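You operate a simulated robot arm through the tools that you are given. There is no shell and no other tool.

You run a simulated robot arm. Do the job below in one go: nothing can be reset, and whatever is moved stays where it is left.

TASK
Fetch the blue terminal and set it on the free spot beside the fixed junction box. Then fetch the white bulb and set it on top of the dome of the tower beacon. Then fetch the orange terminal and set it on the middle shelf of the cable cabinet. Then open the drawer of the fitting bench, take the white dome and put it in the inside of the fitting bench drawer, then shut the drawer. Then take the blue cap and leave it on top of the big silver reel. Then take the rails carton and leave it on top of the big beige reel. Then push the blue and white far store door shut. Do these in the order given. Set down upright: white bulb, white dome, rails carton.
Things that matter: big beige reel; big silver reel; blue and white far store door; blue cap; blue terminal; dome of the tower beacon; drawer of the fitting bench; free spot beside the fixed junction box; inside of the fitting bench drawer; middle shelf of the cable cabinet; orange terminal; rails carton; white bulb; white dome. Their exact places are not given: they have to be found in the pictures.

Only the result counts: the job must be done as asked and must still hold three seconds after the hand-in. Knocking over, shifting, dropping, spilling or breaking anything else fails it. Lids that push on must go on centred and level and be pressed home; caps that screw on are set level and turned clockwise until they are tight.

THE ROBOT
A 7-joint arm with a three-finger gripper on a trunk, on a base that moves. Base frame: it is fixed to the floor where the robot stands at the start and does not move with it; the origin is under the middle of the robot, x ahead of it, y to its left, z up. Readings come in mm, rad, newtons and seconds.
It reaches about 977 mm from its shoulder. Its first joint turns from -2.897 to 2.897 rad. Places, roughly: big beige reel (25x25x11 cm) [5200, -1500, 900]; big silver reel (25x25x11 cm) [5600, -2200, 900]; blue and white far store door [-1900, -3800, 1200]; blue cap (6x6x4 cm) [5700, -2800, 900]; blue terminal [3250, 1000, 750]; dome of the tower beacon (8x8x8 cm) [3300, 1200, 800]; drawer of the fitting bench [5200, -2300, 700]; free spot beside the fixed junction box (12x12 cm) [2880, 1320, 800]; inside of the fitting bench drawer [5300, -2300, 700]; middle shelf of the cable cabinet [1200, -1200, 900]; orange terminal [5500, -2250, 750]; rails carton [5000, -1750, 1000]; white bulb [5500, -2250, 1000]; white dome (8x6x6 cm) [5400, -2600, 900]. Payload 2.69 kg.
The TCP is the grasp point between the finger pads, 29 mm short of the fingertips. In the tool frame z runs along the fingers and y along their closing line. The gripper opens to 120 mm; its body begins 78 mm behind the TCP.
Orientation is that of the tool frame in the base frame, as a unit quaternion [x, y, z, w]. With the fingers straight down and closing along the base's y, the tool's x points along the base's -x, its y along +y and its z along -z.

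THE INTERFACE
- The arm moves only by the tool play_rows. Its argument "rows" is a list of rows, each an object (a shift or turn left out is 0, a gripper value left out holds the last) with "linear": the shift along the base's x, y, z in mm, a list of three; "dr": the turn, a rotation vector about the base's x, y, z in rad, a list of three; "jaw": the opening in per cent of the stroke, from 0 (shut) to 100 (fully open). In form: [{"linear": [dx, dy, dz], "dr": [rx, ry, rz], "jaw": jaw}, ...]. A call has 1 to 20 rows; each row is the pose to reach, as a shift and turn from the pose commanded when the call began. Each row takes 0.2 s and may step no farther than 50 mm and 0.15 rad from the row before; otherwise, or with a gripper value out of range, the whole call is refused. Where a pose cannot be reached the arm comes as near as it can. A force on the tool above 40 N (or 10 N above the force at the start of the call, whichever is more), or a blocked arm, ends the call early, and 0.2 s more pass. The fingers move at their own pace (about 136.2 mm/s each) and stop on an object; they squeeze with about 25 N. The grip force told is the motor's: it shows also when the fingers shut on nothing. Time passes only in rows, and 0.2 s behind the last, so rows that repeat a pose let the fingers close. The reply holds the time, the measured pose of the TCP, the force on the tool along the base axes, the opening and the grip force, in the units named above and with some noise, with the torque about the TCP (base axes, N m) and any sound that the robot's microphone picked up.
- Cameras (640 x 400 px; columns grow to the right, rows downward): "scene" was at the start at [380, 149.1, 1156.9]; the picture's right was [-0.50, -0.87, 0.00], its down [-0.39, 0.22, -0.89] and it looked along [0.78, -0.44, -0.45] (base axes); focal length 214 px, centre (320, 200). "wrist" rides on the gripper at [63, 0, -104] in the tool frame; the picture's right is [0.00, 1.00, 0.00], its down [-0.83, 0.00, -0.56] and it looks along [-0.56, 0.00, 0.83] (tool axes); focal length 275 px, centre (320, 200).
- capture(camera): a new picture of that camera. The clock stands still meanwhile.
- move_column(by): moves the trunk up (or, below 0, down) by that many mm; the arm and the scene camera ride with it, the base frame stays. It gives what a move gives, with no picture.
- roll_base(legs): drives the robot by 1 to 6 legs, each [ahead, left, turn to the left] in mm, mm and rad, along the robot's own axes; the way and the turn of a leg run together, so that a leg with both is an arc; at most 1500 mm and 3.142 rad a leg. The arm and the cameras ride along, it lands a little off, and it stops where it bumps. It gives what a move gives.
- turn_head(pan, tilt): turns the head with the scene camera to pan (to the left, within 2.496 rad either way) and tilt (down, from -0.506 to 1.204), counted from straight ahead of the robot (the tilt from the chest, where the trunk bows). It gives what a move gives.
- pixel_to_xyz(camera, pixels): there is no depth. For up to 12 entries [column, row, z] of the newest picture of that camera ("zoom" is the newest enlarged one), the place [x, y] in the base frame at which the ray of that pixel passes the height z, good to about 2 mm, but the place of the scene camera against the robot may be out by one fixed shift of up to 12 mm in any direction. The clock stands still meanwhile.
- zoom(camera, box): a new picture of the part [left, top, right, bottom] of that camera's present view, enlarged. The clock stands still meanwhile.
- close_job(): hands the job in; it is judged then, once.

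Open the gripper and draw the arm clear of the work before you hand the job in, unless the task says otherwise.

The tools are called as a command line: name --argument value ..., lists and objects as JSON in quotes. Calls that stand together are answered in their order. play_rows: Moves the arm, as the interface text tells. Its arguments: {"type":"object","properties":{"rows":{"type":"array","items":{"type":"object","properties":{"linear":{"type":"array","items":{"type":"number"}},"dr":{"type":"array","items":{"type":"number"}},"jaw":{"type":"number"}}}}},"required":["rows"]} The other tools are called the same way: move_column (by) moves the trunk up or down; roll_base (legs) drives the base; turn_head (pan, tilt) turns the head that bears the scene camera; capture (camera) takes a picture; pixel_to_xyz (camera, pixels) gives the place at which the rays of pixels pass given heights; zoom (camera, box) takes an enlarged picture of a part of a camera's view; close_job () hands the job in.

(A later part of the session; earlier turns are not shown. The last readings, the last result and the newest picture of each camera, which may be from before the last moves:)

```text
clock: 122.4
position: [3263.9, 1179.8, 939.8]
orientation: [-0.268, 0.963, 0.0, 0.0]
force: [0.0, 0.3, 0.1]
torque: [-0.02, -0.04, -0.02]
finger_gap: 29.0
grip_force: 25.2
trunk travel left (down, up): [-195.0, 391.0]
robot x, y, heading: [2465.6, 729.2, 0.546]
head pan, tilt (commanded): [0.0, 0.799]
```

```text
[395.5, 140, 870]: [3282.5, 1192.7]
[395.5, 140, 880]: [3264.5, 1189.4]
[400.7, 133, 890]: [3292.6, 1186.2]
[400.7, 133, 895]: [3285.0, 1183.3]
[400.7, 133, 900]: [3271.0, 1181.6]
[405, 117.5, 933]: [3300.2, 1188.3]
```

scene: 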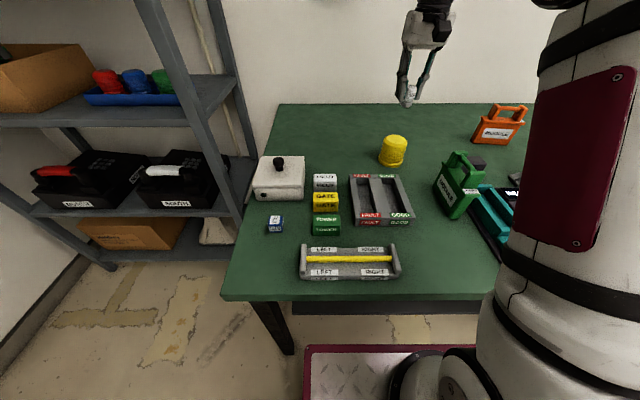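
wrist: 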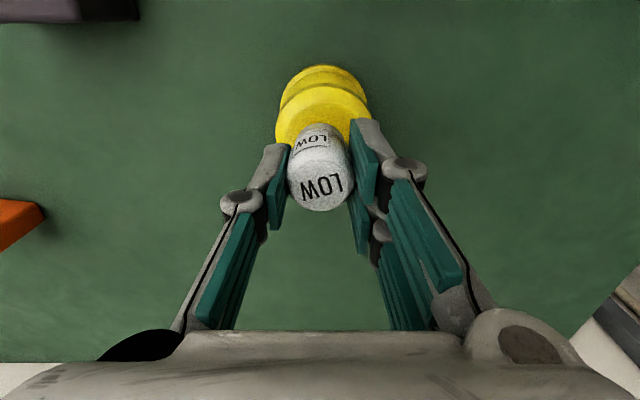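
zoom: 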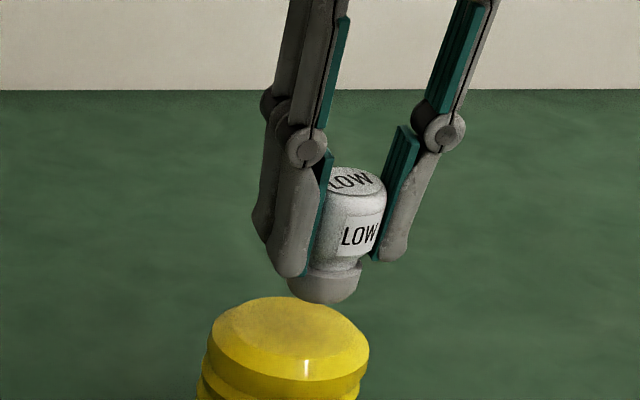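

Wrist view says the dome is 2-3 mm left of the bulb. I shift 3.5 mm left and lower to z≈925, then step down gently.

play_rows --rows '[{"linear": [-2, 3, -8]}, {"linear": [-2, 3, -15]}, {"linear": [-2, 3, -15]}]'

zoom --camera "scene" --box '[370, 90, 430, 150]'

zoom --camera "wrist" --box '[250, 60, 400, 220]'

```text
clock: 123.2
position: [3262.4, 1182.1, 924.4]
orientation: [-0.269, 0.963, 0.0, 0.0]
force: [-0.1, -0.2, 0.1]
torque: [0.0, 0.03, 0.03]
finger_gap: 29.0
grip_force: 25.1
trunk travel left (down, up): [-195.0, 391.0]
robot x, y, heading: [2465.5, 733.6, 0.546]
head pan, tilt (commanded): [0.0, 0.799]
```

```text
6.67 times, centred on (400, 120) of scene
```

zoom: 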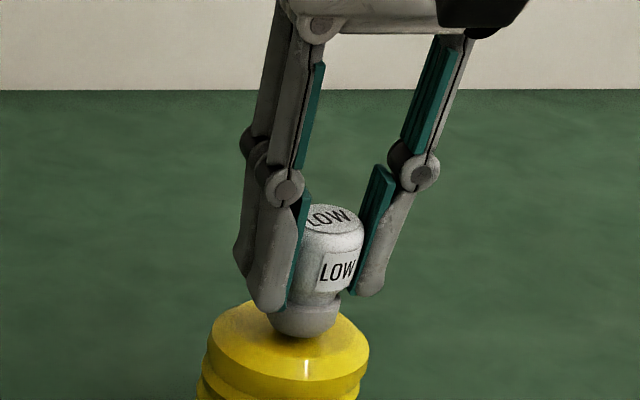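

```text
2.50 times, centred on (325, 140) of wrist
```

zoom: 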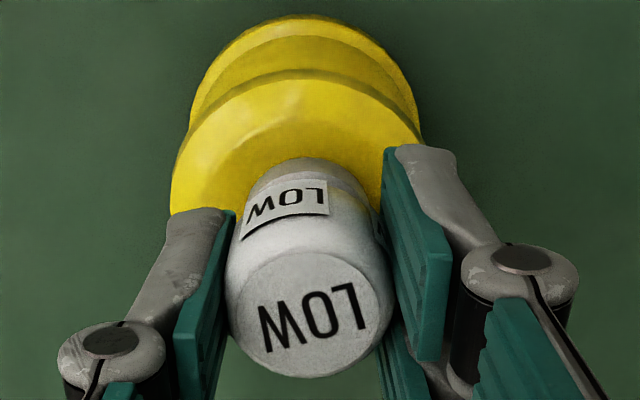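

The bulb's bottom (scene zoom 303,318) is just above the dome's top centre (290,340). I step down 3 mm at a time watching the force.

play_rows --rows '[{"linear": [-0.5, 0.5, -3]}, {"linear": [-0.5, 0.5, -5]}, {"linear": [-0.5, 0.5, -5]}]'

play_rows --rows '[{"linear": [0, 0, -2]}, {"linear": [0, 0, -4]}, {"linear": [0, 0, -4]}]'

zoom --camera "scene" --box '[370, 90, 430, 150]'

```text
clock: 124.0
position: [3261.8, 1183.5, 918.8]
orientation: [-0.269, 0.963, 0.0, -0.001]
force: [-0.6, 0.1, 2.7]
torque: [0.01, 0.04, -0.02]
finger_gap: 28.9
grip_force: 25.0
trunk travel left (down, up): [-195.0, 391.0]
robot x, y, heading: [2463.1, 730.4, 0.545]
head pan, tilt (commanded): [0.0, 0.799]
```

```text
clock: 124.8
position: [3261.5, 1182.6, 918.1]
orientation: [-0.269, 0.963, 0.0, 0.001]
force: [-0.8, 1.0, 27.1]
torque: [0.04, 0.06, -0.03]
finger_gap: 29.4
grip_force: 25.1
trunk travel left (down, up): [-195.0, 391.0]
robot x, y, heading: [2464.7, 728.6, 0.541]
head pan, tilt (commanded): [0.0, 0.799]
```

```text
6.67 times, centred on (400, 120) of scene
```

zoom: 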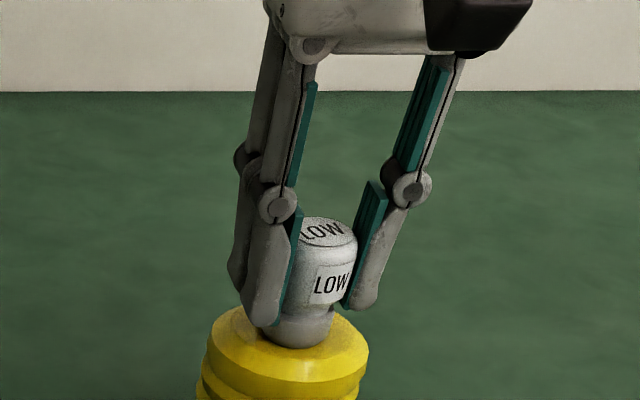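

Contact at z≈918.5. I ease the push by 3 mm, then open the jaw and rise straight up.

play_rows --rows '[{"linear": [0, 0, 2.5]}, {"linear": [0, 0, 2.5]}]'

play_rows --rows '[{"linear": [0, 0, 0], "jaw": 28}, {"linear": [0, 0, 0], "jaw": 38}, {"linear": [0, 0, 0], "jaw": 42}, {"linear": [0, 0, 0], "jaw": 42}, {"linear": [0, 0, 15], "jaw": 42}, {"linear": [0, 0, 40], "jaw": 42}, {"linear": [0, 0, 80], "jaw": 42}, {"linear": [0, 0, 120], "jaw": 42}, {"linear": [0, 0, 120], "jaw": 42}]'

capture --camera "wrist"

zoom --camera "scene" --box '[360, 90, 440, 190]'

```text
clock: 125.4
position: [3261.9, 1182.8, 918.0]
orientation: [-0.269, 0.963, 0.0, 0.001]
force: [2.8, 3.5, 11.4]
torque: [0.16, -0.09, 0.01]
finger_gap: 28.9
grip_force: 24.8
trunk travel left (down, up): [-195.0, 391.0]
robot x, y, heading: [2464.5, 728.8, 0.541]
head pan, tilt (commanded): [0.0, 0.799]
```

```text
clock: 127.4
position: [3261.9, 1181.1, 1037.4]
orientation: [-0.268, 0.963, -0.001, -0.001]
force: [-0.7, 0.2, 0.0]
torque: [0.0, 0.01, -0.02]
finger_gap: 50.4
grip_force: 0.0
trunk travel left (down, up): [-195.0, 391.0]
robot x, y, heading: [2466.6, 730.9, 0.541]
head pan, tilt (commanded): [0.0, 0.799]
```

```text
taken
```

wrist: 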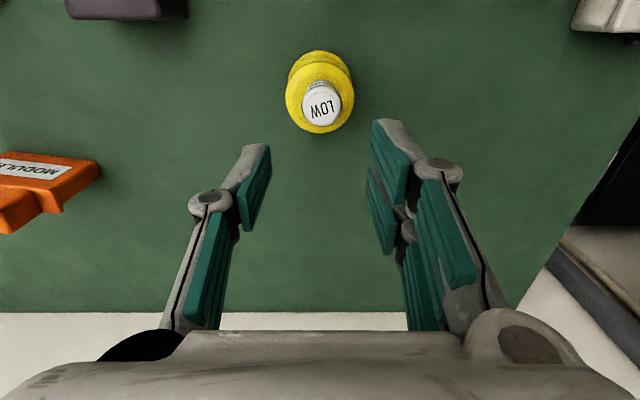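

```text
4.00 times, centred on (400, 140) of scene
```

zoom: 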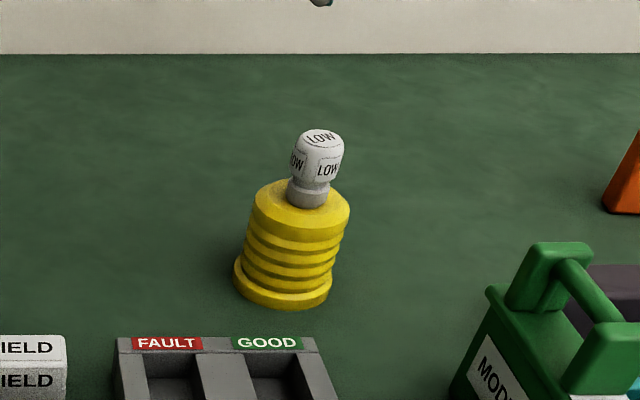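

The bulb stands upright on the dome (wrist 322,105). Now to the orange terminal: I retract the arm, back off, and drive to the red bench.

play_rows --rows '[{"linear": [0, 0, 40]}, {"linear": [-40, -24, 60]}, {"linear": [-80, -48, 60]}, {"linear": [-120, -73, 60]}, {"linear": [-160, -97, 60]}, {"linear": [-200, -121, 60]}, {"linear": [-240, -145, 60]}, {"linear": [-285, -171, 60]}, {"linear": [-285, -171, 60]}]'

roll_base --legs '[[-330, 0, 0], [60, -1350, 0], [60, -1350, 0], [60, -1350, 0.01]]'

turn_head --pan 0.0 --tilt 0.7

capture --camera "scene"

```text
refused: row 2 steps farther than a row can; nothing moved
```

```text
clock: 148.8
position: [5236.5, -2370.5, 1038.8]
orientation: [-0.271, 0.963, 0.0, -0.001]
force: [0.3, 0.5, -0.1]
torque: [0.02, 0.0, -0.01]
finger_gap: 50.6
grip_force: 0.0
trunk travel left (down, up): [-195.0, 391.0]
robot x, y, heading: [4440.3, -2823.8, 0.548]
head pan, tilt (commanded): [0.0, 0.799]
```

```text
clock: 149.4
position: [5237.3, -2369.5, 1038.6]
orientation: [-0.271, 0.963, 0.0, -0.001]
force: [0.4, -0.7, 0.4]
torque: [0.02, 0.01, 0.01]
finger_gap: 50.5
grip_force: 0.1
trunk travel left (down, up): [-195.0, 391.0]
robot x, y, heading: [4442.8, -2824.7, 0.547]
head pan, tilt (commanded): [0.0, 0.7]
```

```text
taken
```

scene: 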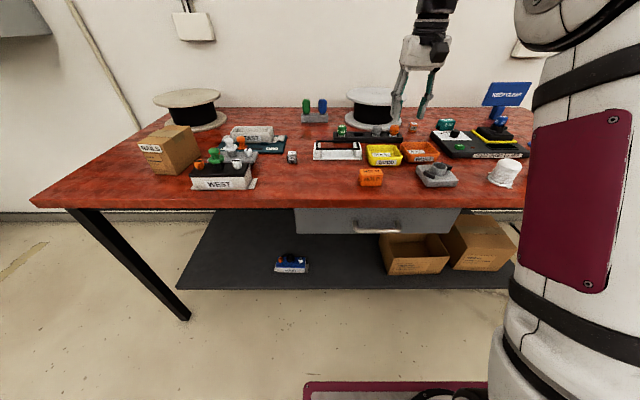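

The arm rows were refused and it drove extended, but nothing was touched. I now retract the arm with shorter steps before going nearer.

play_rows --rows '[{"linear": [0, 0, 30]}, {"linear": [-30, -18, 50]}, {"linear": [-65, -40, 60]}, {"linear": [-100, -61, 70]}, {"linear": [-135, -82, 80]}, {"linear": [-171, -104, 90]}, {"linear": [-171, -104, 90]}]'

capture --camera "wrist"

```text
clock: 151.0
position: [5064.2, -2475.9, 1130.1]
orientation: [-0.271, 0.963, 0.0, -0.001]
force: [0.9, 0.1, -0.4]
torque: [-0.05, 0.01, 0.0]
finger_gap: 50.5
grip_force: 0.0
trunk travel left (down, up): [-195.0, 391.0]
robot x, y, heading: [4442.8, -2825.4, 0.543]
head pan, tilt (commanded): [0.0, 0.7]
```

```text
taken
```

wrist: 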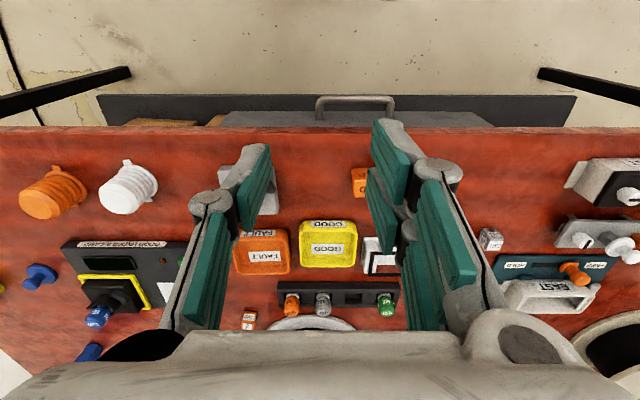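

LAMP shows at wrist (249,320). I drive 225 mm ahead and 110 mm right to bring it straight in front.

roll_base --legs '[[225, -110, 0.01]]'

capture --camera "wrist"

zoom --camera "wrist" --box '[200, 160, 400, 300]'

```text
clock: 152.9
position: [5307.6, -2445.0, 1129.9]
orientation: [-0.276, 0.961, 0.0, 0.0]
force: [-1.1, 0.5, 0.2]
torque: [-0.03, 0.02, 0.0]
finger_gap: 50.5
grip_force: 0.1
trunk travel left (down, up): [-195.0, 391.0]
robot x, y, heading: [4689.5, -2801.5, 0.557]
head pan, tilt (commanded): [0.0, 0.7]
```

```text
taken
```

wrist: 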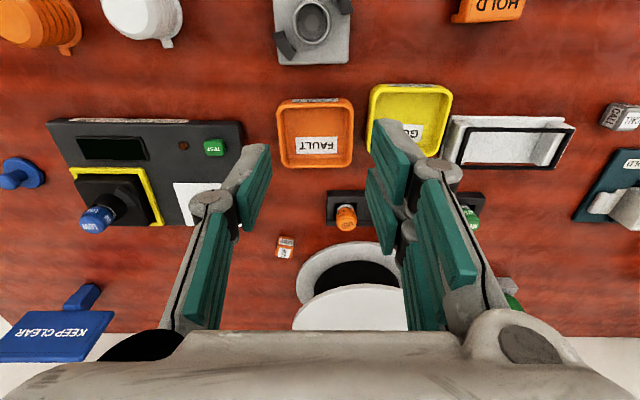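

```text
2.86 times, centred on (300, 230) of wrist
```

zoom: 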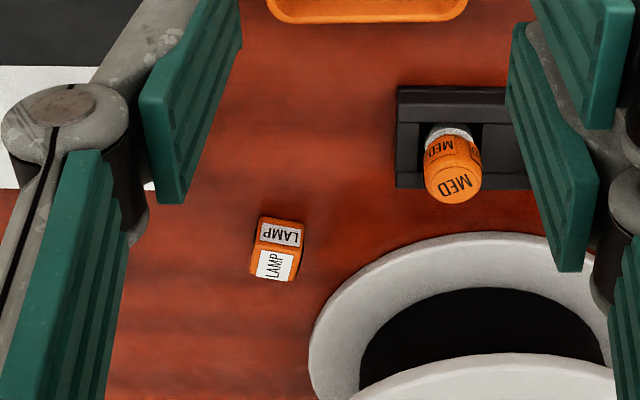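

LAMP's top face is centred at zoom (274,264). I compute it and points on the reel's lower and upper flanges.

pixel_to_xyz --camera "zoom" --pixels '[[274, 264, 878], [258, 250, 878], [300, 252, 878], [292, 280, 878], [250, 276, 878], [258, 217, 850], [305, 226, 850], [310, 340, 862], [380, 262, 862], [470, 233, 862], [540, 243, 862], [480, 354, 955]]'

```text
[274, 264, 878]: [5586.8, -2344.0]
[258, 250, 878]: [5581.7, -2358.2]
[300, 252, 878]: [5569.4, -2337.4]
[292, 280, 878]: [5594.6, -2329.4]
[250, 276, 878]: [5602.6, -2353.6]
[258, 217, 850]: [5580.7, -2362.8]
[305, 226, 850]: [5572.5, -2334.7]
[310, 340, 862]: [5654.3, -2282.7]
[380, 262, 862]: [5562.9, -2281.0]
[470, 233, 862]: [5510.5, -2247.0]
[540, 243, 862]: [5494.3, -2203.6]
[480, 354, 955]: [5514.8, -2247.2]
```

LAMP's centre is (5586,-2345), turned about -0.27 rad against the tool; the reel (centre ≈(5608,-2166)) is 55 mm away. I move above it at z≈1040 while turning the tool.

play_rows --rows '[{"linear": [35, 12.5, -11], "dr": [0, 0, -0.05], "jaw": 38}, {"linear": [70, 25, -22], "dr": [0, 0, -0.1]}, {"linear": [105, 37.5, -33], "dr": [0, 0, -0.15]}, {"linear": [140, 50, -44], "dr": [0, 0, -0.2]}, {"linear": [175, 62.5, -55], "dr": [0, 0, -0.24]}, {"linear": [210, 75, -66], "dr": [0, 0, -0.272]}, {"linear": [245, 87.5, -77], "dr": [0, 0, -0.272]}, {"linear": [278.4, 100, -90], "dr": [0, 0, -0.272]}, {"linear": [278.4, 100, -90], "dr": [0, 0, -0.272]}]'

capture --camera "wrist"

zoom --camera "wrist" --box '[220, 60, 420, 185]'

```text
clock: 154.9
position: [5576.8, -2346.8, 1035.9]
orientation: [-0.144, 0.99, 0.0, -0.001]
force: [0.0, -0.1, 0.7]
torque: [-0.03, -0.01, -0.04]
finger_gap: 45.4
grip_force: 0.0
out of reach, approached as far as the arm can: row 8, 9
trunk travel left (down, up): [-195.0, 391.0]
robot x, y, heading: [4688.8, -2800.3, 0.559]
head pan, tilt (commanded): [0.0, 0.7]
```

```text
taken
```

wrist: 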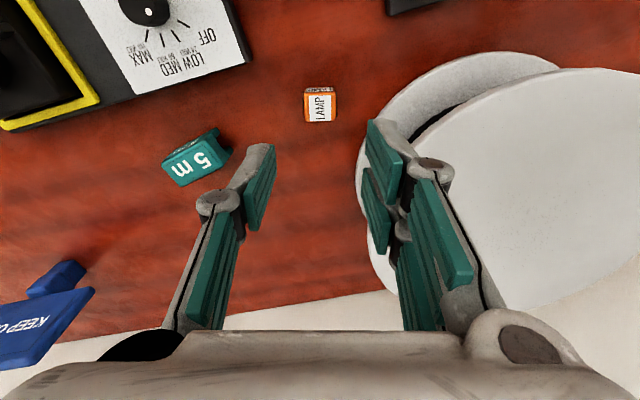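

```text
3.20 times, centred on (320, 122) of wrist
```

zoom: 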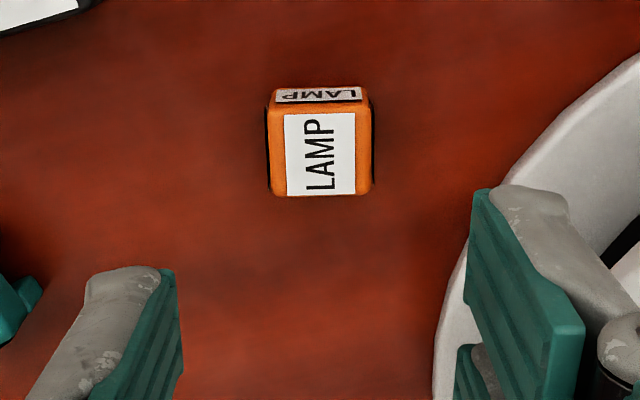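

LAMP is now square to the tool at zoom (319,152). I compute its centre and the flange edges near the double finger.

pixel_to_xyz --camera "zoom" --pixels '[[319, 152, 880], [270, 106, 880], [370, 106, 880], [372, 192, 880], [270, 192, 880], [460, 250, 862], [438, 340, 862], [520, 160, 862], [276, 88, 850], [362, 88, 850]]'

pixel_to_xyz --camera "wrist" --pixels '[[600, 68, 955], [500, 100, 955], [430, 150, 955], [480, 290, 955], [412, 165, 955]]'

```text
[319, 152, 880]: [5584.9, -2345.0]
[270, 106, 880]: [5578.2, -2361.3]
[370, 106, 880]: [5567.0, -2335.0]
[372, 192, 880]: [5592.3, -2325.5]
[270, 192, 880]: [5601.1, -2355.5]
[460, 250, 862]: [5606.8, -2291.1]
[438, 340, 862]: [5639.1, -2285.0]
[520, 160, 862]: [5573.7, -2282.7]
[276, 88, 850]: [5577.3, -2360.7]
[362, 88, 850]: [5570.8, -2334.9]
```

```text
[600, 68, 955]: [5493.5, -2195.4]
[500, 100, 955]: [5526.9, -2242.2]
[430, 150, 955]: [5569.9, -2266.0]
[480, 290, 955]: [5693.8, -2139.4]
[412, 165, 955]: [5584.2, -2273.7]
```

I zoom on the reel's rim to judge its upper flange height and edge before descending.

zoom --camera "wrist" --box '[340, 30, 560, 200]'

zoom --camera "scene" --box '[320, 60, 480, 160]'

```text
2.35 times, centred on (450, 115) of wrist
```

zoom: 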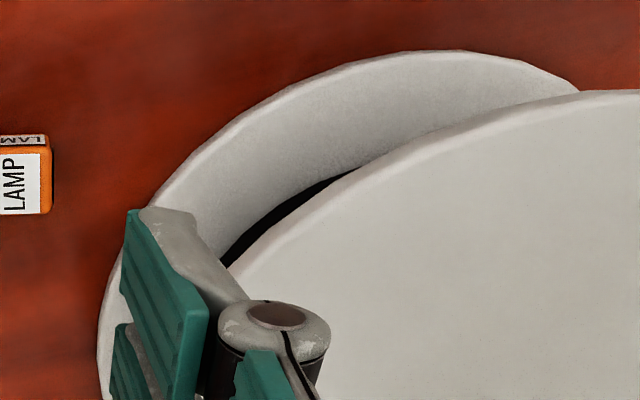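

```text
4.00 times, centred on (400, 110) of scene
```

zoom: 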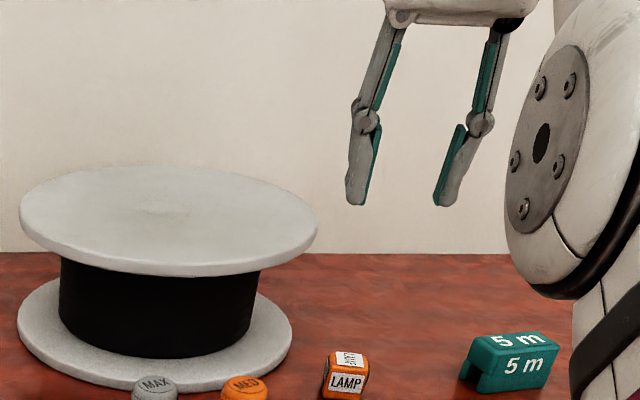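

I compute upper-rim points (zoom (640,92),(500,120),(360,170),(230,270)) at two heights and lower-rim points to fit circles.

pixel_to_xyz --camera "wrist" --pixels '[[586, 69.1, 960], [526.5, 81, 960], [467, 102.2, 960], [411.7, 144.7, 960], [526.5, 81, 940], [411.7, 144.7, 940], [496.7, 52, 862], [420.2, 78.9, 862], [390.5, 102.2, 862], [356.5, 170.2, 862]]'

```text
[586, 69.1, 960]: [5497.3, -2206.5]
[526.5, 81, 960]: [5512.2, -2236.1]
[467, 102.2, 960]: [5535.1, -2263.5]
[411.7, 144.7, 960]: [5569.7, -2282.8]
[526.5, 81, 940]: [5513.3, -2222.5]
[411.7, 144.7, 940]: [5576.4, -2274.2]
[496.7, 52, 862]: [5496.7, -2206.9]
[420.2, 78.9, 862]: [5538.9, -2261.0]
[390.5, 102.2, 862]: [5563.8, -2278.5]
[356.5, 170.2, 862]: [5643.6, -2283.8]
```

The rims fit a 123-125 mm circle with the top at z≈960, and the double finger would pass too near it. I turn the tool a further +90° at a safe height so the fingers close parallel to the rim.

play_rows --rows '[{"linear": [2, 0, -10], "dr": [0, 0, 0.13]}, {"linear": [4, 1, -20], "dr": [0, 0, 0.27]}, {"linear": [6, 1, -25], "dr": [0, 0, 0.41]}, {"linear": [8, 2, -25], "dr": [0, 0, 0.55]}, {"linear": [8, 2, -25], "dr": [0, 0, 0.69]}, {"linear": [8, 2, -25], "dr": [0, 0, 0.83]}, {"linear": [8, 2, -25], "dr": [0, 0, 0.97]}, {"linear": [8, 2, -25], "dr": [0, 0, 1.11]}, {"linear": [8, 2, -25], "dr": [0, 0, 1.25]}, {"linear": [8, 2, -25], "dr": [0, 0, 1.39]}, {"linear": [8, 2, -25], "dr": [0, 0, 1.5]}, {"linear": [8, 2, -25], "dr": [0, 0, 1.571]}, {"linear": [8, 2, -25], "dr": [0, 0, 1.571]}]'

capture --camera "wrist"

capture --camera "scene"

```text
clock: 157.7
position: [5586.1, -2345.1, 1009.8]
orientation: [0.802, -0.597, 0.0, 0.0]
force: [0.1, 0.5, -0.3]
torque: [0.03, 0.0, 0.01]
finger_gap: 45.6
grip_force: 0.0
trunk travel left (down, up): [-195.0, 391.0]
robot x, y, heading: [4687.7, -2802.6, 0.559]
head pan, tilt (commanded): [0.0, 0.7]
```

```text
taken
```

wrist: 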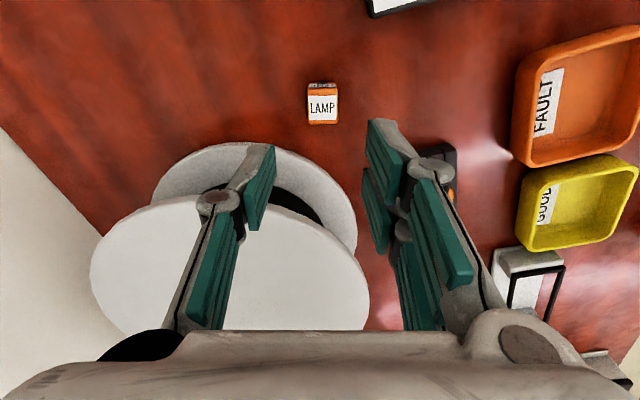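

```text
taken
```

scene: 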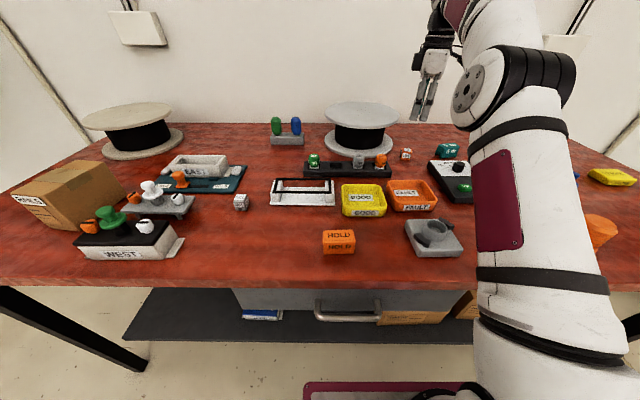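

The tool turned fine. LAMP is at wrist (322,103); I recompute its centre from this side.

zoom --camera "wrist" --box '[270, 70, 370, 135]'

pixel_to_xyz --camera "wrist" --pixels '[[322, 107, 880], [322, 104, 880], [308, 92, 880], [338, 92, 880], [338, 123, 880], [308, 123, 880]]'

```text
6.15 times, centred on (320, 102) of wrist
```

zoom: 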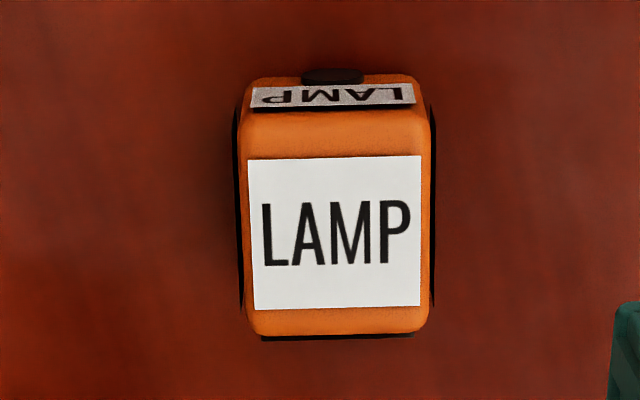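

```text
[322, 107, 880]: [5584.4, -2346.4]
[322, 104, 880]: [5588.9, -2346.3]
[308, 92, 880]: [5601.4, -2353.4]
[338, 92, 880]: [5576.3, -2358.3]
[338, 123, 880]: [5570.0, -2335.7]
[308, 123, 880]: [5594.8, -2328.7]
```

Alignment is within 2 mm. I descend to z≈892 above LAMP.

play_rows --rows '[{"linear": [-1.5, -0.5, -40]}, {"linear": [-1.5, -0.5, -80]}, {"linear": [-1.5, -0.5, -105]}, {"linear": [-1.5, -0.5, -117]}, {"linear": [-1.5, -0.5, -117]}]'

capture --camera "wrist"

```text
clock: 158.9
position: [5585.9, -2345.9, 893.9]
orientation: [0.801, -0.599, 0.0, 0.0]
force: [0.1, 0.0, 0.0]
torque: [0.0, 0.0, -0.04]
finger_gap: 45.5
grip_force: 0.1
trunk travel left (down, up): [-195.0, 391.0]
robot x, y, heading: [4692.0, -2802.5, 0.562]
head pan, tilt (commanded): [0.0, 0.7]
```

```text
taken
```

wrist: 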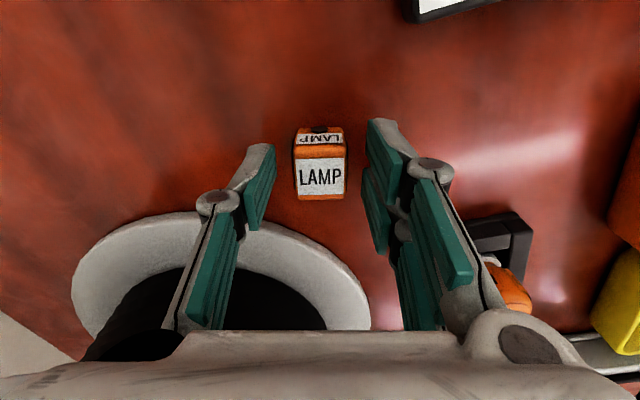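

LAMP (columns 292-346) is between the pads. I lower 2 mm and close.

play_rows --rows '[{"linear": [0, 0, -2.5], "jaw": 0}, {"linear": [0, 0, -2.5], "jaw": 0}, {"linear": [0, 0, -2.5], "jaw": 0}, {"linear": [0, 0, -2.5], "jaw": 0}, {"linear": [0, 0, -2.5], "jaw": 0}]'

capture --camera "wrist"

```text
clock: 160.1
position: [5584.2, -2347.4, 891.9]
orientation: [0.801, -0.598, 0.001, -0.001]
force: [2.8, -0.3, 13.7]
torque: [-0.02, -0.02, -0.05]
finger_gap: 25.0
grip_force: 25.5
trunk travel left (down, up): [-195.0, 391.0]
robot x, y, heading: [4687.5, -2799.4, 0.565]
head pan, tilt (commanded): [0.0, 0.7]
```

```text
taken
```

wrist: 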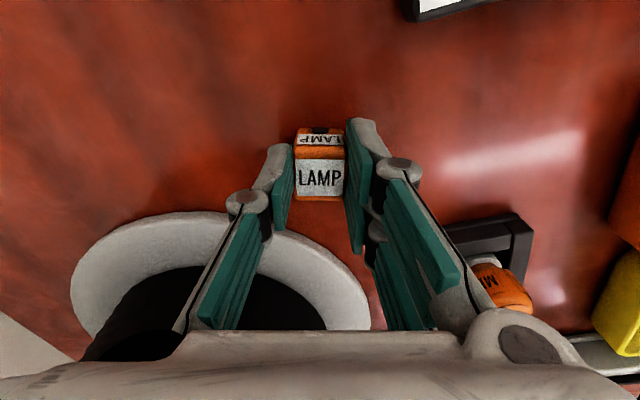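

LAMP is gripped (25 mm gap). I lift it straight up past the reel rim to z≈1010.

play_rows --rows '[{"linear": [0, 0, 10]}, {"linear": [0, 0, 40]}, {"linear": [0, 0, 80]}, {"linear": [0, 0, 118]}, {"linear": [0, 0, 118]}]'

capture --camera "wrist"

```text
clock: 161.3
position: [5584.2, -2343.9, 1009.1]
orientation: [0.802, -0.598, 0.0, 0.0]
force: [0.0, 0.0, 0.2]
torque: [0.0, 0.03, 0.01]
finger_gap: 25.2
grip_force: 25.0
trunk travel left (down, up): [-195.0, 391.0]
robot x, y, heading: [4689.9, -2801.4, 0.555]
head pan, tilt (commanded): [0.0, 0.7]
```

```text
taken
```

wrist: 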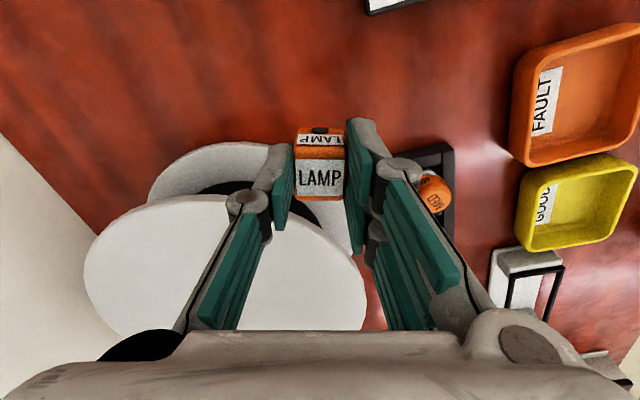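

LAMP is clear of the bench. I pull the arm back toward the robot while turning the tool back to its usual alignment.

play_rows --rows '[{"linear": [-30, -18.5, 10], "dr": [0, 0, -0.13]}, {"linear": [-60, -37, 20], "dr": [0, 0, -0.26]}, {"linear": [-90, -56, 30], "dr": [0, 0, -0.39]}, {"linear": [-120, -75, 40], "dr": [0, 0, -0.52]}, {"linear": [-150, -93, 50], "dr": [0, 0, -0.65]}, {"linear": [-180, -112, 60], "dr": [0, 0, -0.78]}, {"linear": [-210, -131, 70], "dr": [0, 0, -0.91]}, {"linear": [-240, -149, 80], "dr": [0, 0, -1.04]}, {"linear": [-270, -168, 85], "dr": [0, 0, -1.17]}, {"linear": [-300, -187, 90], "dr": [0, 0, -1.299]}, {"linear": [-300, -187, 90], "dr": [0, 0, -1.299]}]'

```text
clock: 163.7
position: [5285.1, -2532.7, 1098.7]
orientation: [-0.276, 0.961, 0.0, 0.0]
force: [0.8, 0.4, -0.4]
torque: [-0.02, -0.02, 0.03]
finger_gap: 25.2
grip_force: 24.7
trunk travel left (down, up): [-195.0, 391.0]
robot x, y, heading: [4692.1, -2800.9, 0.564]
head pan, tilt (commanded): [0.0, 0.7]
```

Now to the cable cabinet. I back off 300 mm from the bench, then look to the left-rear where the cabinet is.

roll_base --legs '[[-300, 100, 0]]'

turn_head --pan 2.2 --tilt 0.3

capture --camera "scene"

```text
clock: 165.8
position: [4979.0, -2604.1, 1098.5]
orientation: [-0.278, 0.961, 0.001, 0.0]
force: [0.7, 0.3, -0.1]
torque: [0.0, 0.0, 0.02]
finger_gap: 25.3
grip_force: 24.8
trunk travel left (down, up): [-195.0, 391.0]
robot x, y, heading: [4385.1, -2875.7, 0.563]
head pan, tilt (commanded): [0.0, 0.7]
```

```text
clock: 167.8
position: [4979.6, -2603.2, 1097.4]
orientation: [-0.28, 0.96, 0.0, 0.0]
force: [-0.5, -0.9, 0.3]
torque: [0.03, 0.03, 0.01]
finger_gap: 25.3
grip_force: 25.5
trunk travel left (down, up): [-195.0, 391.0]
robot x, y, heading: [4387.3, -2874.5, 0.567]
head pan, tilt (commanded): [2.201, 0.3]
```

```text
taken
```

scene: 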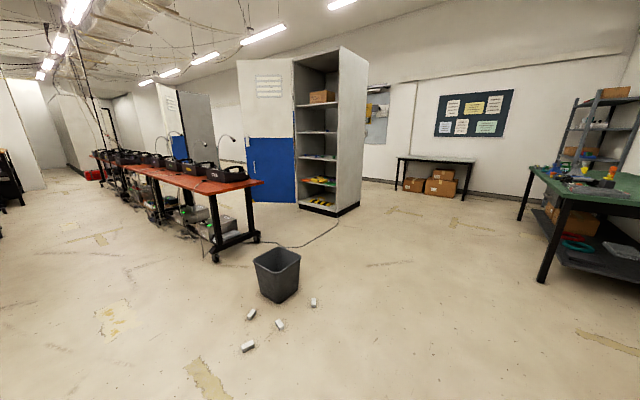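

The cabinet's open front is visible at columns 293-365 with shelves; a bin stands at (278,275). I zoom on the cabinet.

zoom --camera "scene" --box '[230, 40, 390, 220]'

pixel_to_xyz --camera "scene" --pixels '[[298, 207, 0], [337, 216, 0], [360, 205, 0], [260, 290, 0], [298, 290, 0], [278, 303, 0], [213, 262, 0], [257, 242, 0], [312, 303, 0], [247, 350, 0], [280, 325, 0], [252, 312, 0]]'

```text
2.22 times, centred on (310, 130) of scene
```

zoom: 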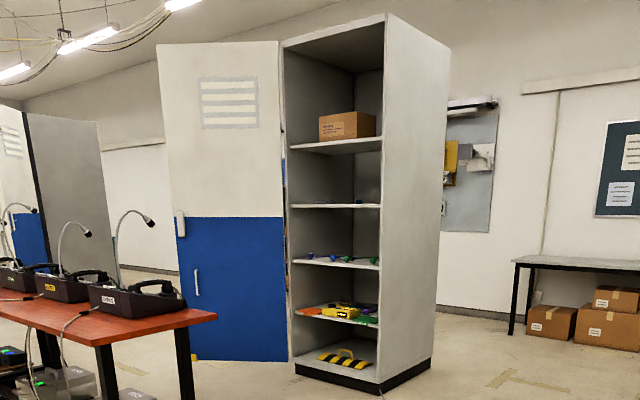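

```text
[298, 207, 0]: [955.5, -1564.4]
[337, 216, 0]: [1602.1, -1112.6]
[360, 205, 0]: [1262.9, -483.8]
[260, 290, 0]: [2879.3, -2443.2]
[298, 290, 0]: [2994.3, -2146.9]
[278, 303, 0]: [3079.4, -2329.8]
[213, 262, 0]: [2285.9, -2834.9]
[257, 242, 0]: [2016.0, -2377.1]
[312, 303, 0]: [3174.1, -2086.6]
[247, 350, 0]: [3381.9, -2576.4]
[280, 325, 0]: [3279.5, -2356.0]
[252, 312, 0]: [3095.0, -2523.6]
```

The cabinet's middle shelf (third of five, z≈860-900) holds small blue/green pieces; its front runs from about (1602,-1113) to (955,-1564), door swung open on its left. I drive around the bin (2935,-2300) toward a spot east of the cabinet and turn left.

roll_base --legs '[[0, 1500, 0], [-633, 648, 0], [0, 0, 0.885]]'

turn_head --pan 1.0 --tilt 0.4

capture --camera "scene"

```text
clock: 181.9
position: [2863.4, -765.2, 1099.4]
orientation: [-0.663, 0.749, 0.0, 0.0]
force: [-0.7, -1.0, -0.4]
torque: [0.03, 0.04, -0.02]
finger_gap: 24.9
grip_force: 25.5
trunk travel left (down, up): [-195.0, 391.0]
robot x, y, heading: [2693.1, -1396.4, 1.448]
head pan, tilt (commanded): [2.201, 0.3]
```

```text
clock: 183.3
position: [2862.3, -764.3, 1099.7]
orientation: [-0.662, 0.749, 0.0, 0.0]
force: [1.1, -0.1, 0.6]
torque: [0.01, 0.01, 0.01]
finger_gap: 25.1
grip_force: 25.2
trunk travel left (down, up): [-195.0, 391.0]
robot x, y, heading: [2694.5, -1393.5, 1.45]
head pan, tilt (commanded): [1.0, 0.4]
```

```text
taken
```

scene: 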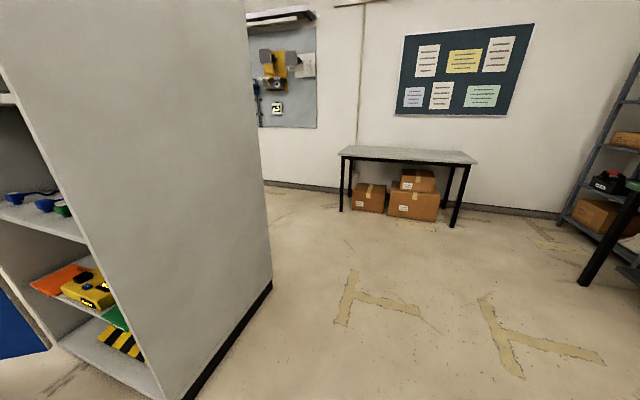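

I pan further left to see into the cabinet and the floor between.

turn_head --pan 1.6 --tilt 0.5

capture --camera "scene"

zoom --camera "scene" --box '[180, 40, 420, 240]'

turn_head --pan 2.4 --tilt 0.5

capture --camera "scene"

```text
clock: 184.3
position: [2862.4, -765.4, 1099.4]
orientation: [-0.662, 0.749, 0.0, 0.001]
force: [0.6, 0.8, -0.1]
torque: [0.05, 0.01, 0.0]
finger_gap: 25.1
grip_force: 25.3
trunk travel left (down, up): [-195.0, 391.0]
robot x, y, heading: [2693.2, -1395.9, 1.448]
head pan, tilt (commanded): [1.6, 0.499]
```

```text
taken
```

scene: 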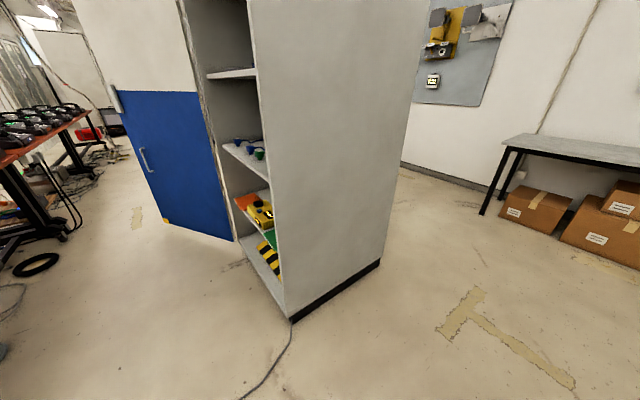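

```text
2.00 times, centred on (300, 140) of scene
```

zoom: 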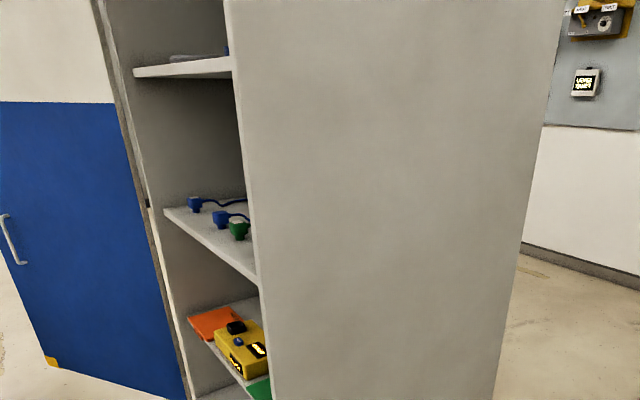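

```text
clock: 185.5
position: [2863.0, -766.2, 1098.5]
orientation: [-0.662, 0.749, 0.001, -0.001]
force: [0.7, -0.1, -0.4]
torque: [0.0, 0.0, 0.05]
finger_gap: 25.2
grip_force: 24.6
trunk travel left (down, up): [-195.0, 391.0]
robot x, y, heading: [2692.7, -1396.4, 1.448]
head pan, tilt (commanded): [2.4, 0.499]
```

```text
taken
```

scene: 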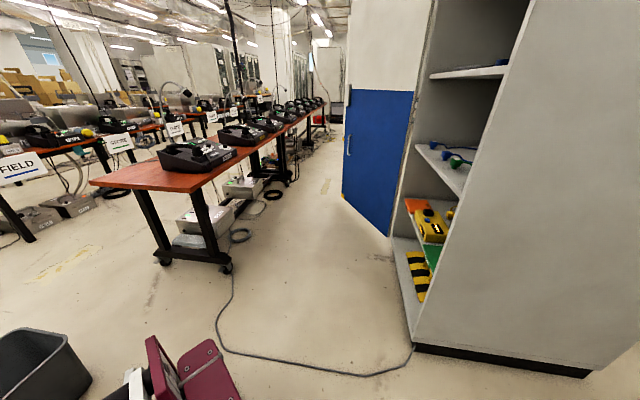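

The aisle in front of the cabinet is visible, with the cable crossing it. I locate cabinet corner (413,345), bench leg (228,268) and the door end to plan the approach.

pixel_to_xyz --camera "scene" --pixels '[[413, 345, 0], [585, 376, 0], [228, 270, 0], [165, 263, 0], [393, 235, 80], [344, 198, 80], [290, 180, 0], [90, 183, 750], [258, 178, 750], [388, 262, 80], [75, 395, 0], [370, 375, 0]]'

```text
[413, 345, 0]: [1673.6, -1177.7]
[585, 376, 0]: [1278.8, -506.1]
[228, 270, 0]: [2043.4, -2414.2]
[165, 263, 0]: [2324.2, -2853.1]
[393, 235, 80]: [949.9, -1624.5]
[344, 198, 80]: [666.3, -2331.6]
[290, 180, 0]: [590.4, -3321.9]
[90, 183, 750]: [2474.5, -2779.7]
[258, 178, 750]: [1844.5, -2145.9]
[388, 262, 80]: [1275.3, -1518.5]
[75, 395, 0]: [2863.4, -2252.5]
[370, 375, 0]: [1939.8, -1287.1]
```

I zoom on the cabinet's lower front to identify its left front corner and the door hinge.

zoom --camera "scene" --box '[330, 60, 530, 360]'

```text
1.33 times, centred on (430, 210) of scene
```

zoom: 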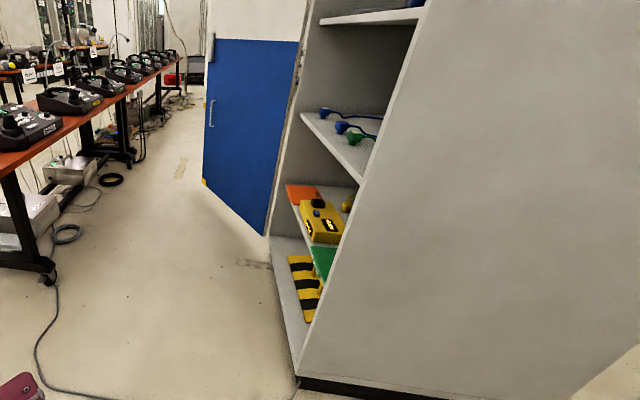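

The cabinet front runs from about (1660,-1160) to (955,-1590). I drive diagonally in front of it, halfway first.

roll_base --legs '[[-322, 486, 0]]'

turn_head --pan 1.2 --tilt 0.6

capture --camera "scene"

```text
clock: 188.8
position: [2346.0, -1027.9, 1099.4]
orientation: [-0.662, 0.749, 0.0, 0.0]
force: [0.4, 0.3, -0.3]
torque: [-0.02, 0.0, 0.05]
finger_gap: 25.3
grip_force: 25.3
trunk travel left (down, up): [-195.0, 391.0]
robot x, y, heading: [2176.9, -1657.3, 1.445]
head pan, tilt (commanded): [2.4, 0.499]
```

```text
clock: 190.2
position: [2345.6, -1027.3, 1098.1]
orientation: [-0.662, 0.75, 0.0, 0.0]
force: [0.4, 0.6, -0.3]
torque: [0.02, -0.01, 0.03]
finger_gap: 25.1
grip_force: 25.4
trunk travel left (down, up): [-195.0, 391.0]
robot x, y, heading: [2177.2, -1657.2, 1.446]
head pan, tilt (commanded): [1.201, 0.6]
```

```text
taken
```

scene: 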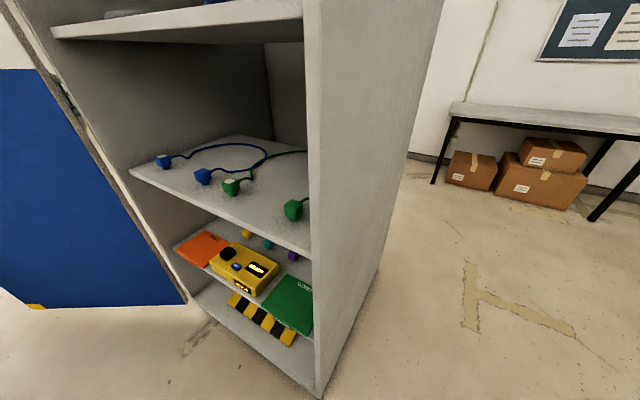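

The middle shelf holds plugs at (162,160), (202,177), (232,186), (293,210) with cables. I drive the second half of the approach.

roll_base --legs '[[-323, 470, 0]]'

turn_head --pan 0.6 --tilt 0.5

capture --camera "scene"

```text
clock: 193.4
position: [1828.7, -1287.4, 1098.8]
orientation: [-0.662, 0.75, 0.0, 0.001]
force: [0.1, -0.9, -0.7]
torque: [-0.01, 0.01, 0.02]
finger_gap: 25.3
grip_force: 25.0
trunk travel left (down, up): [-195.0, 391.0]
robot x, y, heading: [1660.1, -1918.3, 1.452]
head pan, tilt (commanded): [1.201, 0.6]
```

```text
clock: 194.4
position: [1830.3, -1287.1, 1097.9]
orientation: [-0.662, 0.75, 0.0, 0.001]
force: [-0.4, -0.1, -0.8]
torque: [-0.01, 0.02, 0.01]
finger_gap: 25.1
grip_force: 25.0
trunk travel left (down, up): [-195.0, 391.0]
robot x, y, heading: [1661.5, -1920.2, 1.446]
head pan, tilt (commanded): [0.6, 0.499]
```

```text
taken
```

scene: 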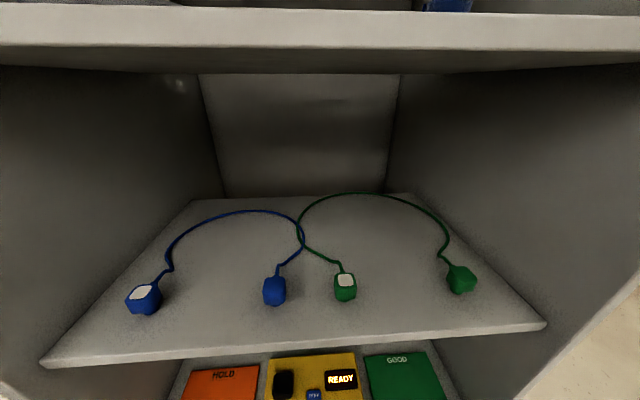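

Great view of the middle shelf; there is room between the plugs, e.g. around (405,300). I compute front-edge and plug places for a couple of shelf heights.

pixel_to_xyz --camera "scene" --pixels '[[45, 357, 870], [545, 320, 870], [545, 320, 850], [545, 320, 890], [405, 300, 870], [461, 290, 870], [344, 298, 870], [274, 303, 870], [145, 312, 870], [298, 245, 870], [405, 300, 850], [405, 300, 890]]'

```text
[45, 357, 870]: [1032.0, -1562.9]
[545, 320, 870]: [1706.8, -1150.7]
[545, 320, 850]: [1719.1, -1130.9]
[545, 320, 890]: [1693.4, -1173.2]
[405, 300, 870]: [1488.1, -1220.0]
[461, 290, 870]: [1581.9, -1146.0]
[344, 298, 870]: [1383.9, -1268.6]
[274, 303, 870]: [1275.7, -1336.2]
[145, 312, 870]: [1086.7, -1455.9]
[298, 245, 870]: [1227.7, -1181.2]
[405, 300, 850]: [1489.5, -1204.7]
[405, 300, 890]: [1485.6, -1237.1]
```

Shelf height is near 890-900; the gap between the green plugs around (1485,-1235) is free. I move the hand in front of it (outside the cabinet) and turn it to face into the shelf.

play_rows --rows '[{"linear": [-36, -13, -5], "dr": [0, 0, 0.1]}, {"linear": [-72, -26, -10], "dr": [0, 0, 0.2]}, {"linear": [-108, -40, -15], "dr": [0, 0, 0.3]}, {"linear": [-144, -53, -20], "dr": [0, 0, 0.4]}, {"linear": [-180, -66, -25], "dr": [0, 0, 0.5]}, {"linear": [-217, -80, -32], "dr": [0, 0, 0.6]}, {"linear": [-255, -93, -38], "dr": [0, 0, 0.67]}, {"linear": [-255, -93, -38], "dr": [0, 0, 0.67]}]'

capture --camera "wrist"

capture --camera "scene"

```text
clock: 196.2
position: [1574.7, -1378.6, 1062.5]
orientation: [0.872, -0.489, -0.001, 0.0]
force: [0.3, -0.3, -0.8]
torque: [-0.01, 0.02, -0.02]
finger_gap: 25.3
grip_force: 25.1
trunk travel left (down, up): [-195.0, 391.0]
robot x, y, heading: [1661.8, -1920.1, 1.442]
head pan, tilt (commanded): [0.6, 0.499]
```

```text
taken
```

wrist: 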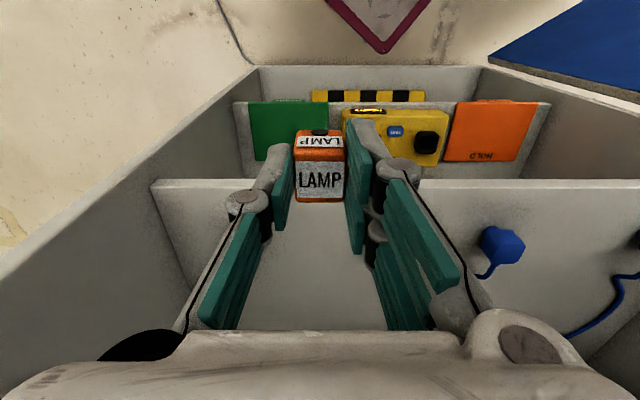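

```text
taken
```

scene: 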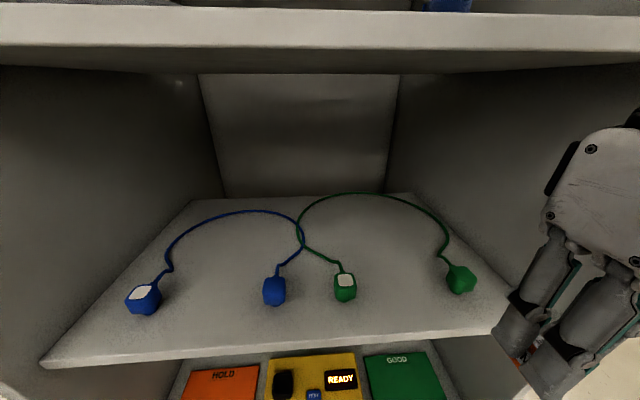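

The wrist view shows the shelf's front edge at row 183 with its right end at (152,184). I triangulate the shelf height against the scene view's corner (545,320).

pixel_to_xyz --camera "wrist" --pixels '[[152, 184, 870], [152, 184, 890], [152, 184, 910], [590, 182, 870], [590, 182, 900], [320, 215, 890], [502, 245, 890]]'

pixel_to_xyz --camera "scene" --pixels '[[545, 320, 880], [545, 320, 900], [545, 320, 910], [344, 300, 890], [274, 305, 890]]'

```text
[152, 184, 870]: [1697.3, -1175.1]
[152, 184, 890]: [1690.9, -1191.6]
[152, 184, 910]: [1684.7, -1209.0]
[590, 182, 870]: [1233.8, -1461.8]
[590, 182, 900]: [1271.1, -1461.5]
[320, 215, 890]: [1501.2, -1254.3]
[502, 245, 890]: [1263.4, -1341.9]
```

```text
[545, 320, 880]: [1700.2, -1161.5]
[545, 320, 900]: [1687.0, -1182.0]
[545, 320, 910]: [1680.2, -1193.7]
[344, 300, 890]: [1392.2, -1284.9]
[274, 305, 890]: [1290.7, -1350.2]
```

Heights disagree a little, so I lower the hand 70 mm here and take another wrist view for wrist-only triangulation.

play_rows --rows '[{"linear": [0, 0, -35]}, {"linear": [0, 0, -70]}, {"linear": [0, 0, -70]}]'

capture --camera "wrist"

```text
clock: 197.1
position: [1574.9, -1380.3, 992.4]
orientation: [0.872, -0.49, 0.0, -0.001]
force: [0.0, 0.0, -0.5]
torque: [0.03, 0.02, 0.0]
finger_gap: 25.1
grip_force: 24.6
trunk travel left (down, up): [-195.0, 391.0]
robot x, y, heading: [1659.5, -1920.6, 1.445]
head pan, tilt (commanded): [0.6, 0.499]
```

```text
taken
```

wrist: 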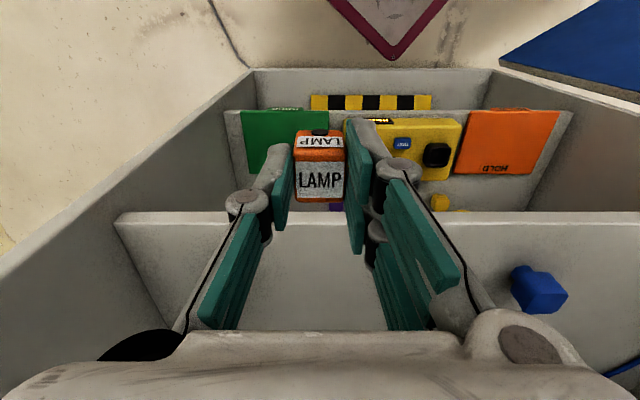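

I zoom on the shelf's right front corner to get its top edge exactly.

zoom --camera "wrist" --box '[90, 190, 250, 290]'

pixel_to_xyz --camera "zoom" --pixels '[[105, 95, 870], [105, 95, 890], [105, 95, 910], [105, 130, 890], [400, 125, 890]]'

```text
4.00 times, centred on (170, 240) of wrist
```

zoom: 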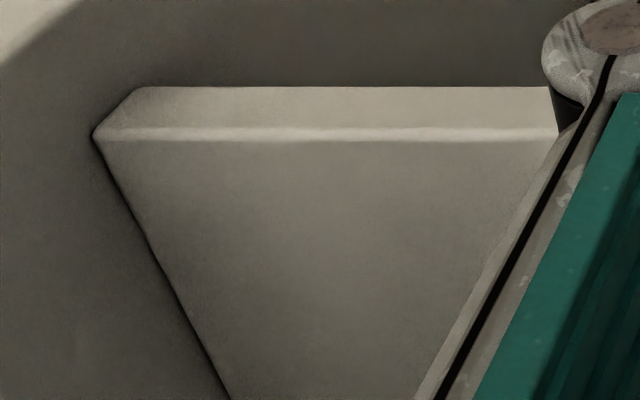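

```text
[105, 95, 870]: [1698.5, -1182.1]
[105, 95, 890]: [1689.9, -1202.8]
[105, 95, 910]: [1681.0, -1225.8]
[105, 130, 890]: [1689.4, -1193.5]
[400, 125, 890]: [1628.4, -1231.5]
```

Shelf height is about 890±15 with the front-right corner at (1690,-1191). I tilt the hand 20° so the wrist stays outside under the upper shelf, then look.

play_rows --rows '[{"linear": [0, 0, 5], "dr": [0.1, 0.061, 0]}, {"linear": [0, 0, 10], "dr": [0.2, 0.122, 0]}, {"linear": [0, 0, 10], "dr": [0.2986, 0.1824, 0]}, {"linear": [0, 0, 10], "dr": [0.2986, 0.1824, 0]}]'

capture --camera "wrist"

```text
clock: 198.1
position: [1574.0, -1379.4, 1003.2]
orientation: [0.858, -0.483, -0.152, -0.085]
force: [0.9, 0.1, -0.3]
torque: [0.01, -0.01, 0.01]
finger_gap: 25.0
grip_force: 25.4
trunk travel left (down, up): [-195.0, 391.0]
robot x, y, heading: [1660.9, -1920.2, 1.447]
head pan, tilt (commanded): [0.6, 0.499]
```

```text
taken
```

wrist: 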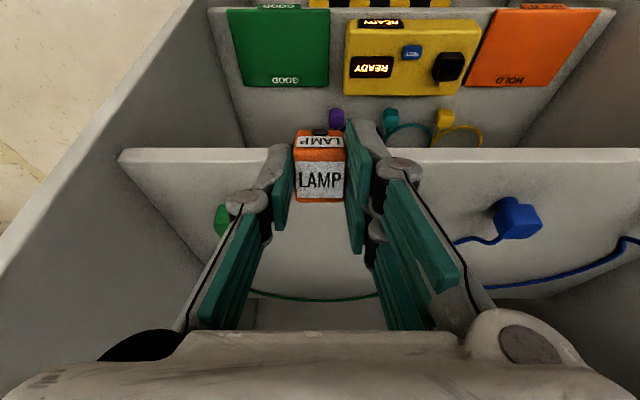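

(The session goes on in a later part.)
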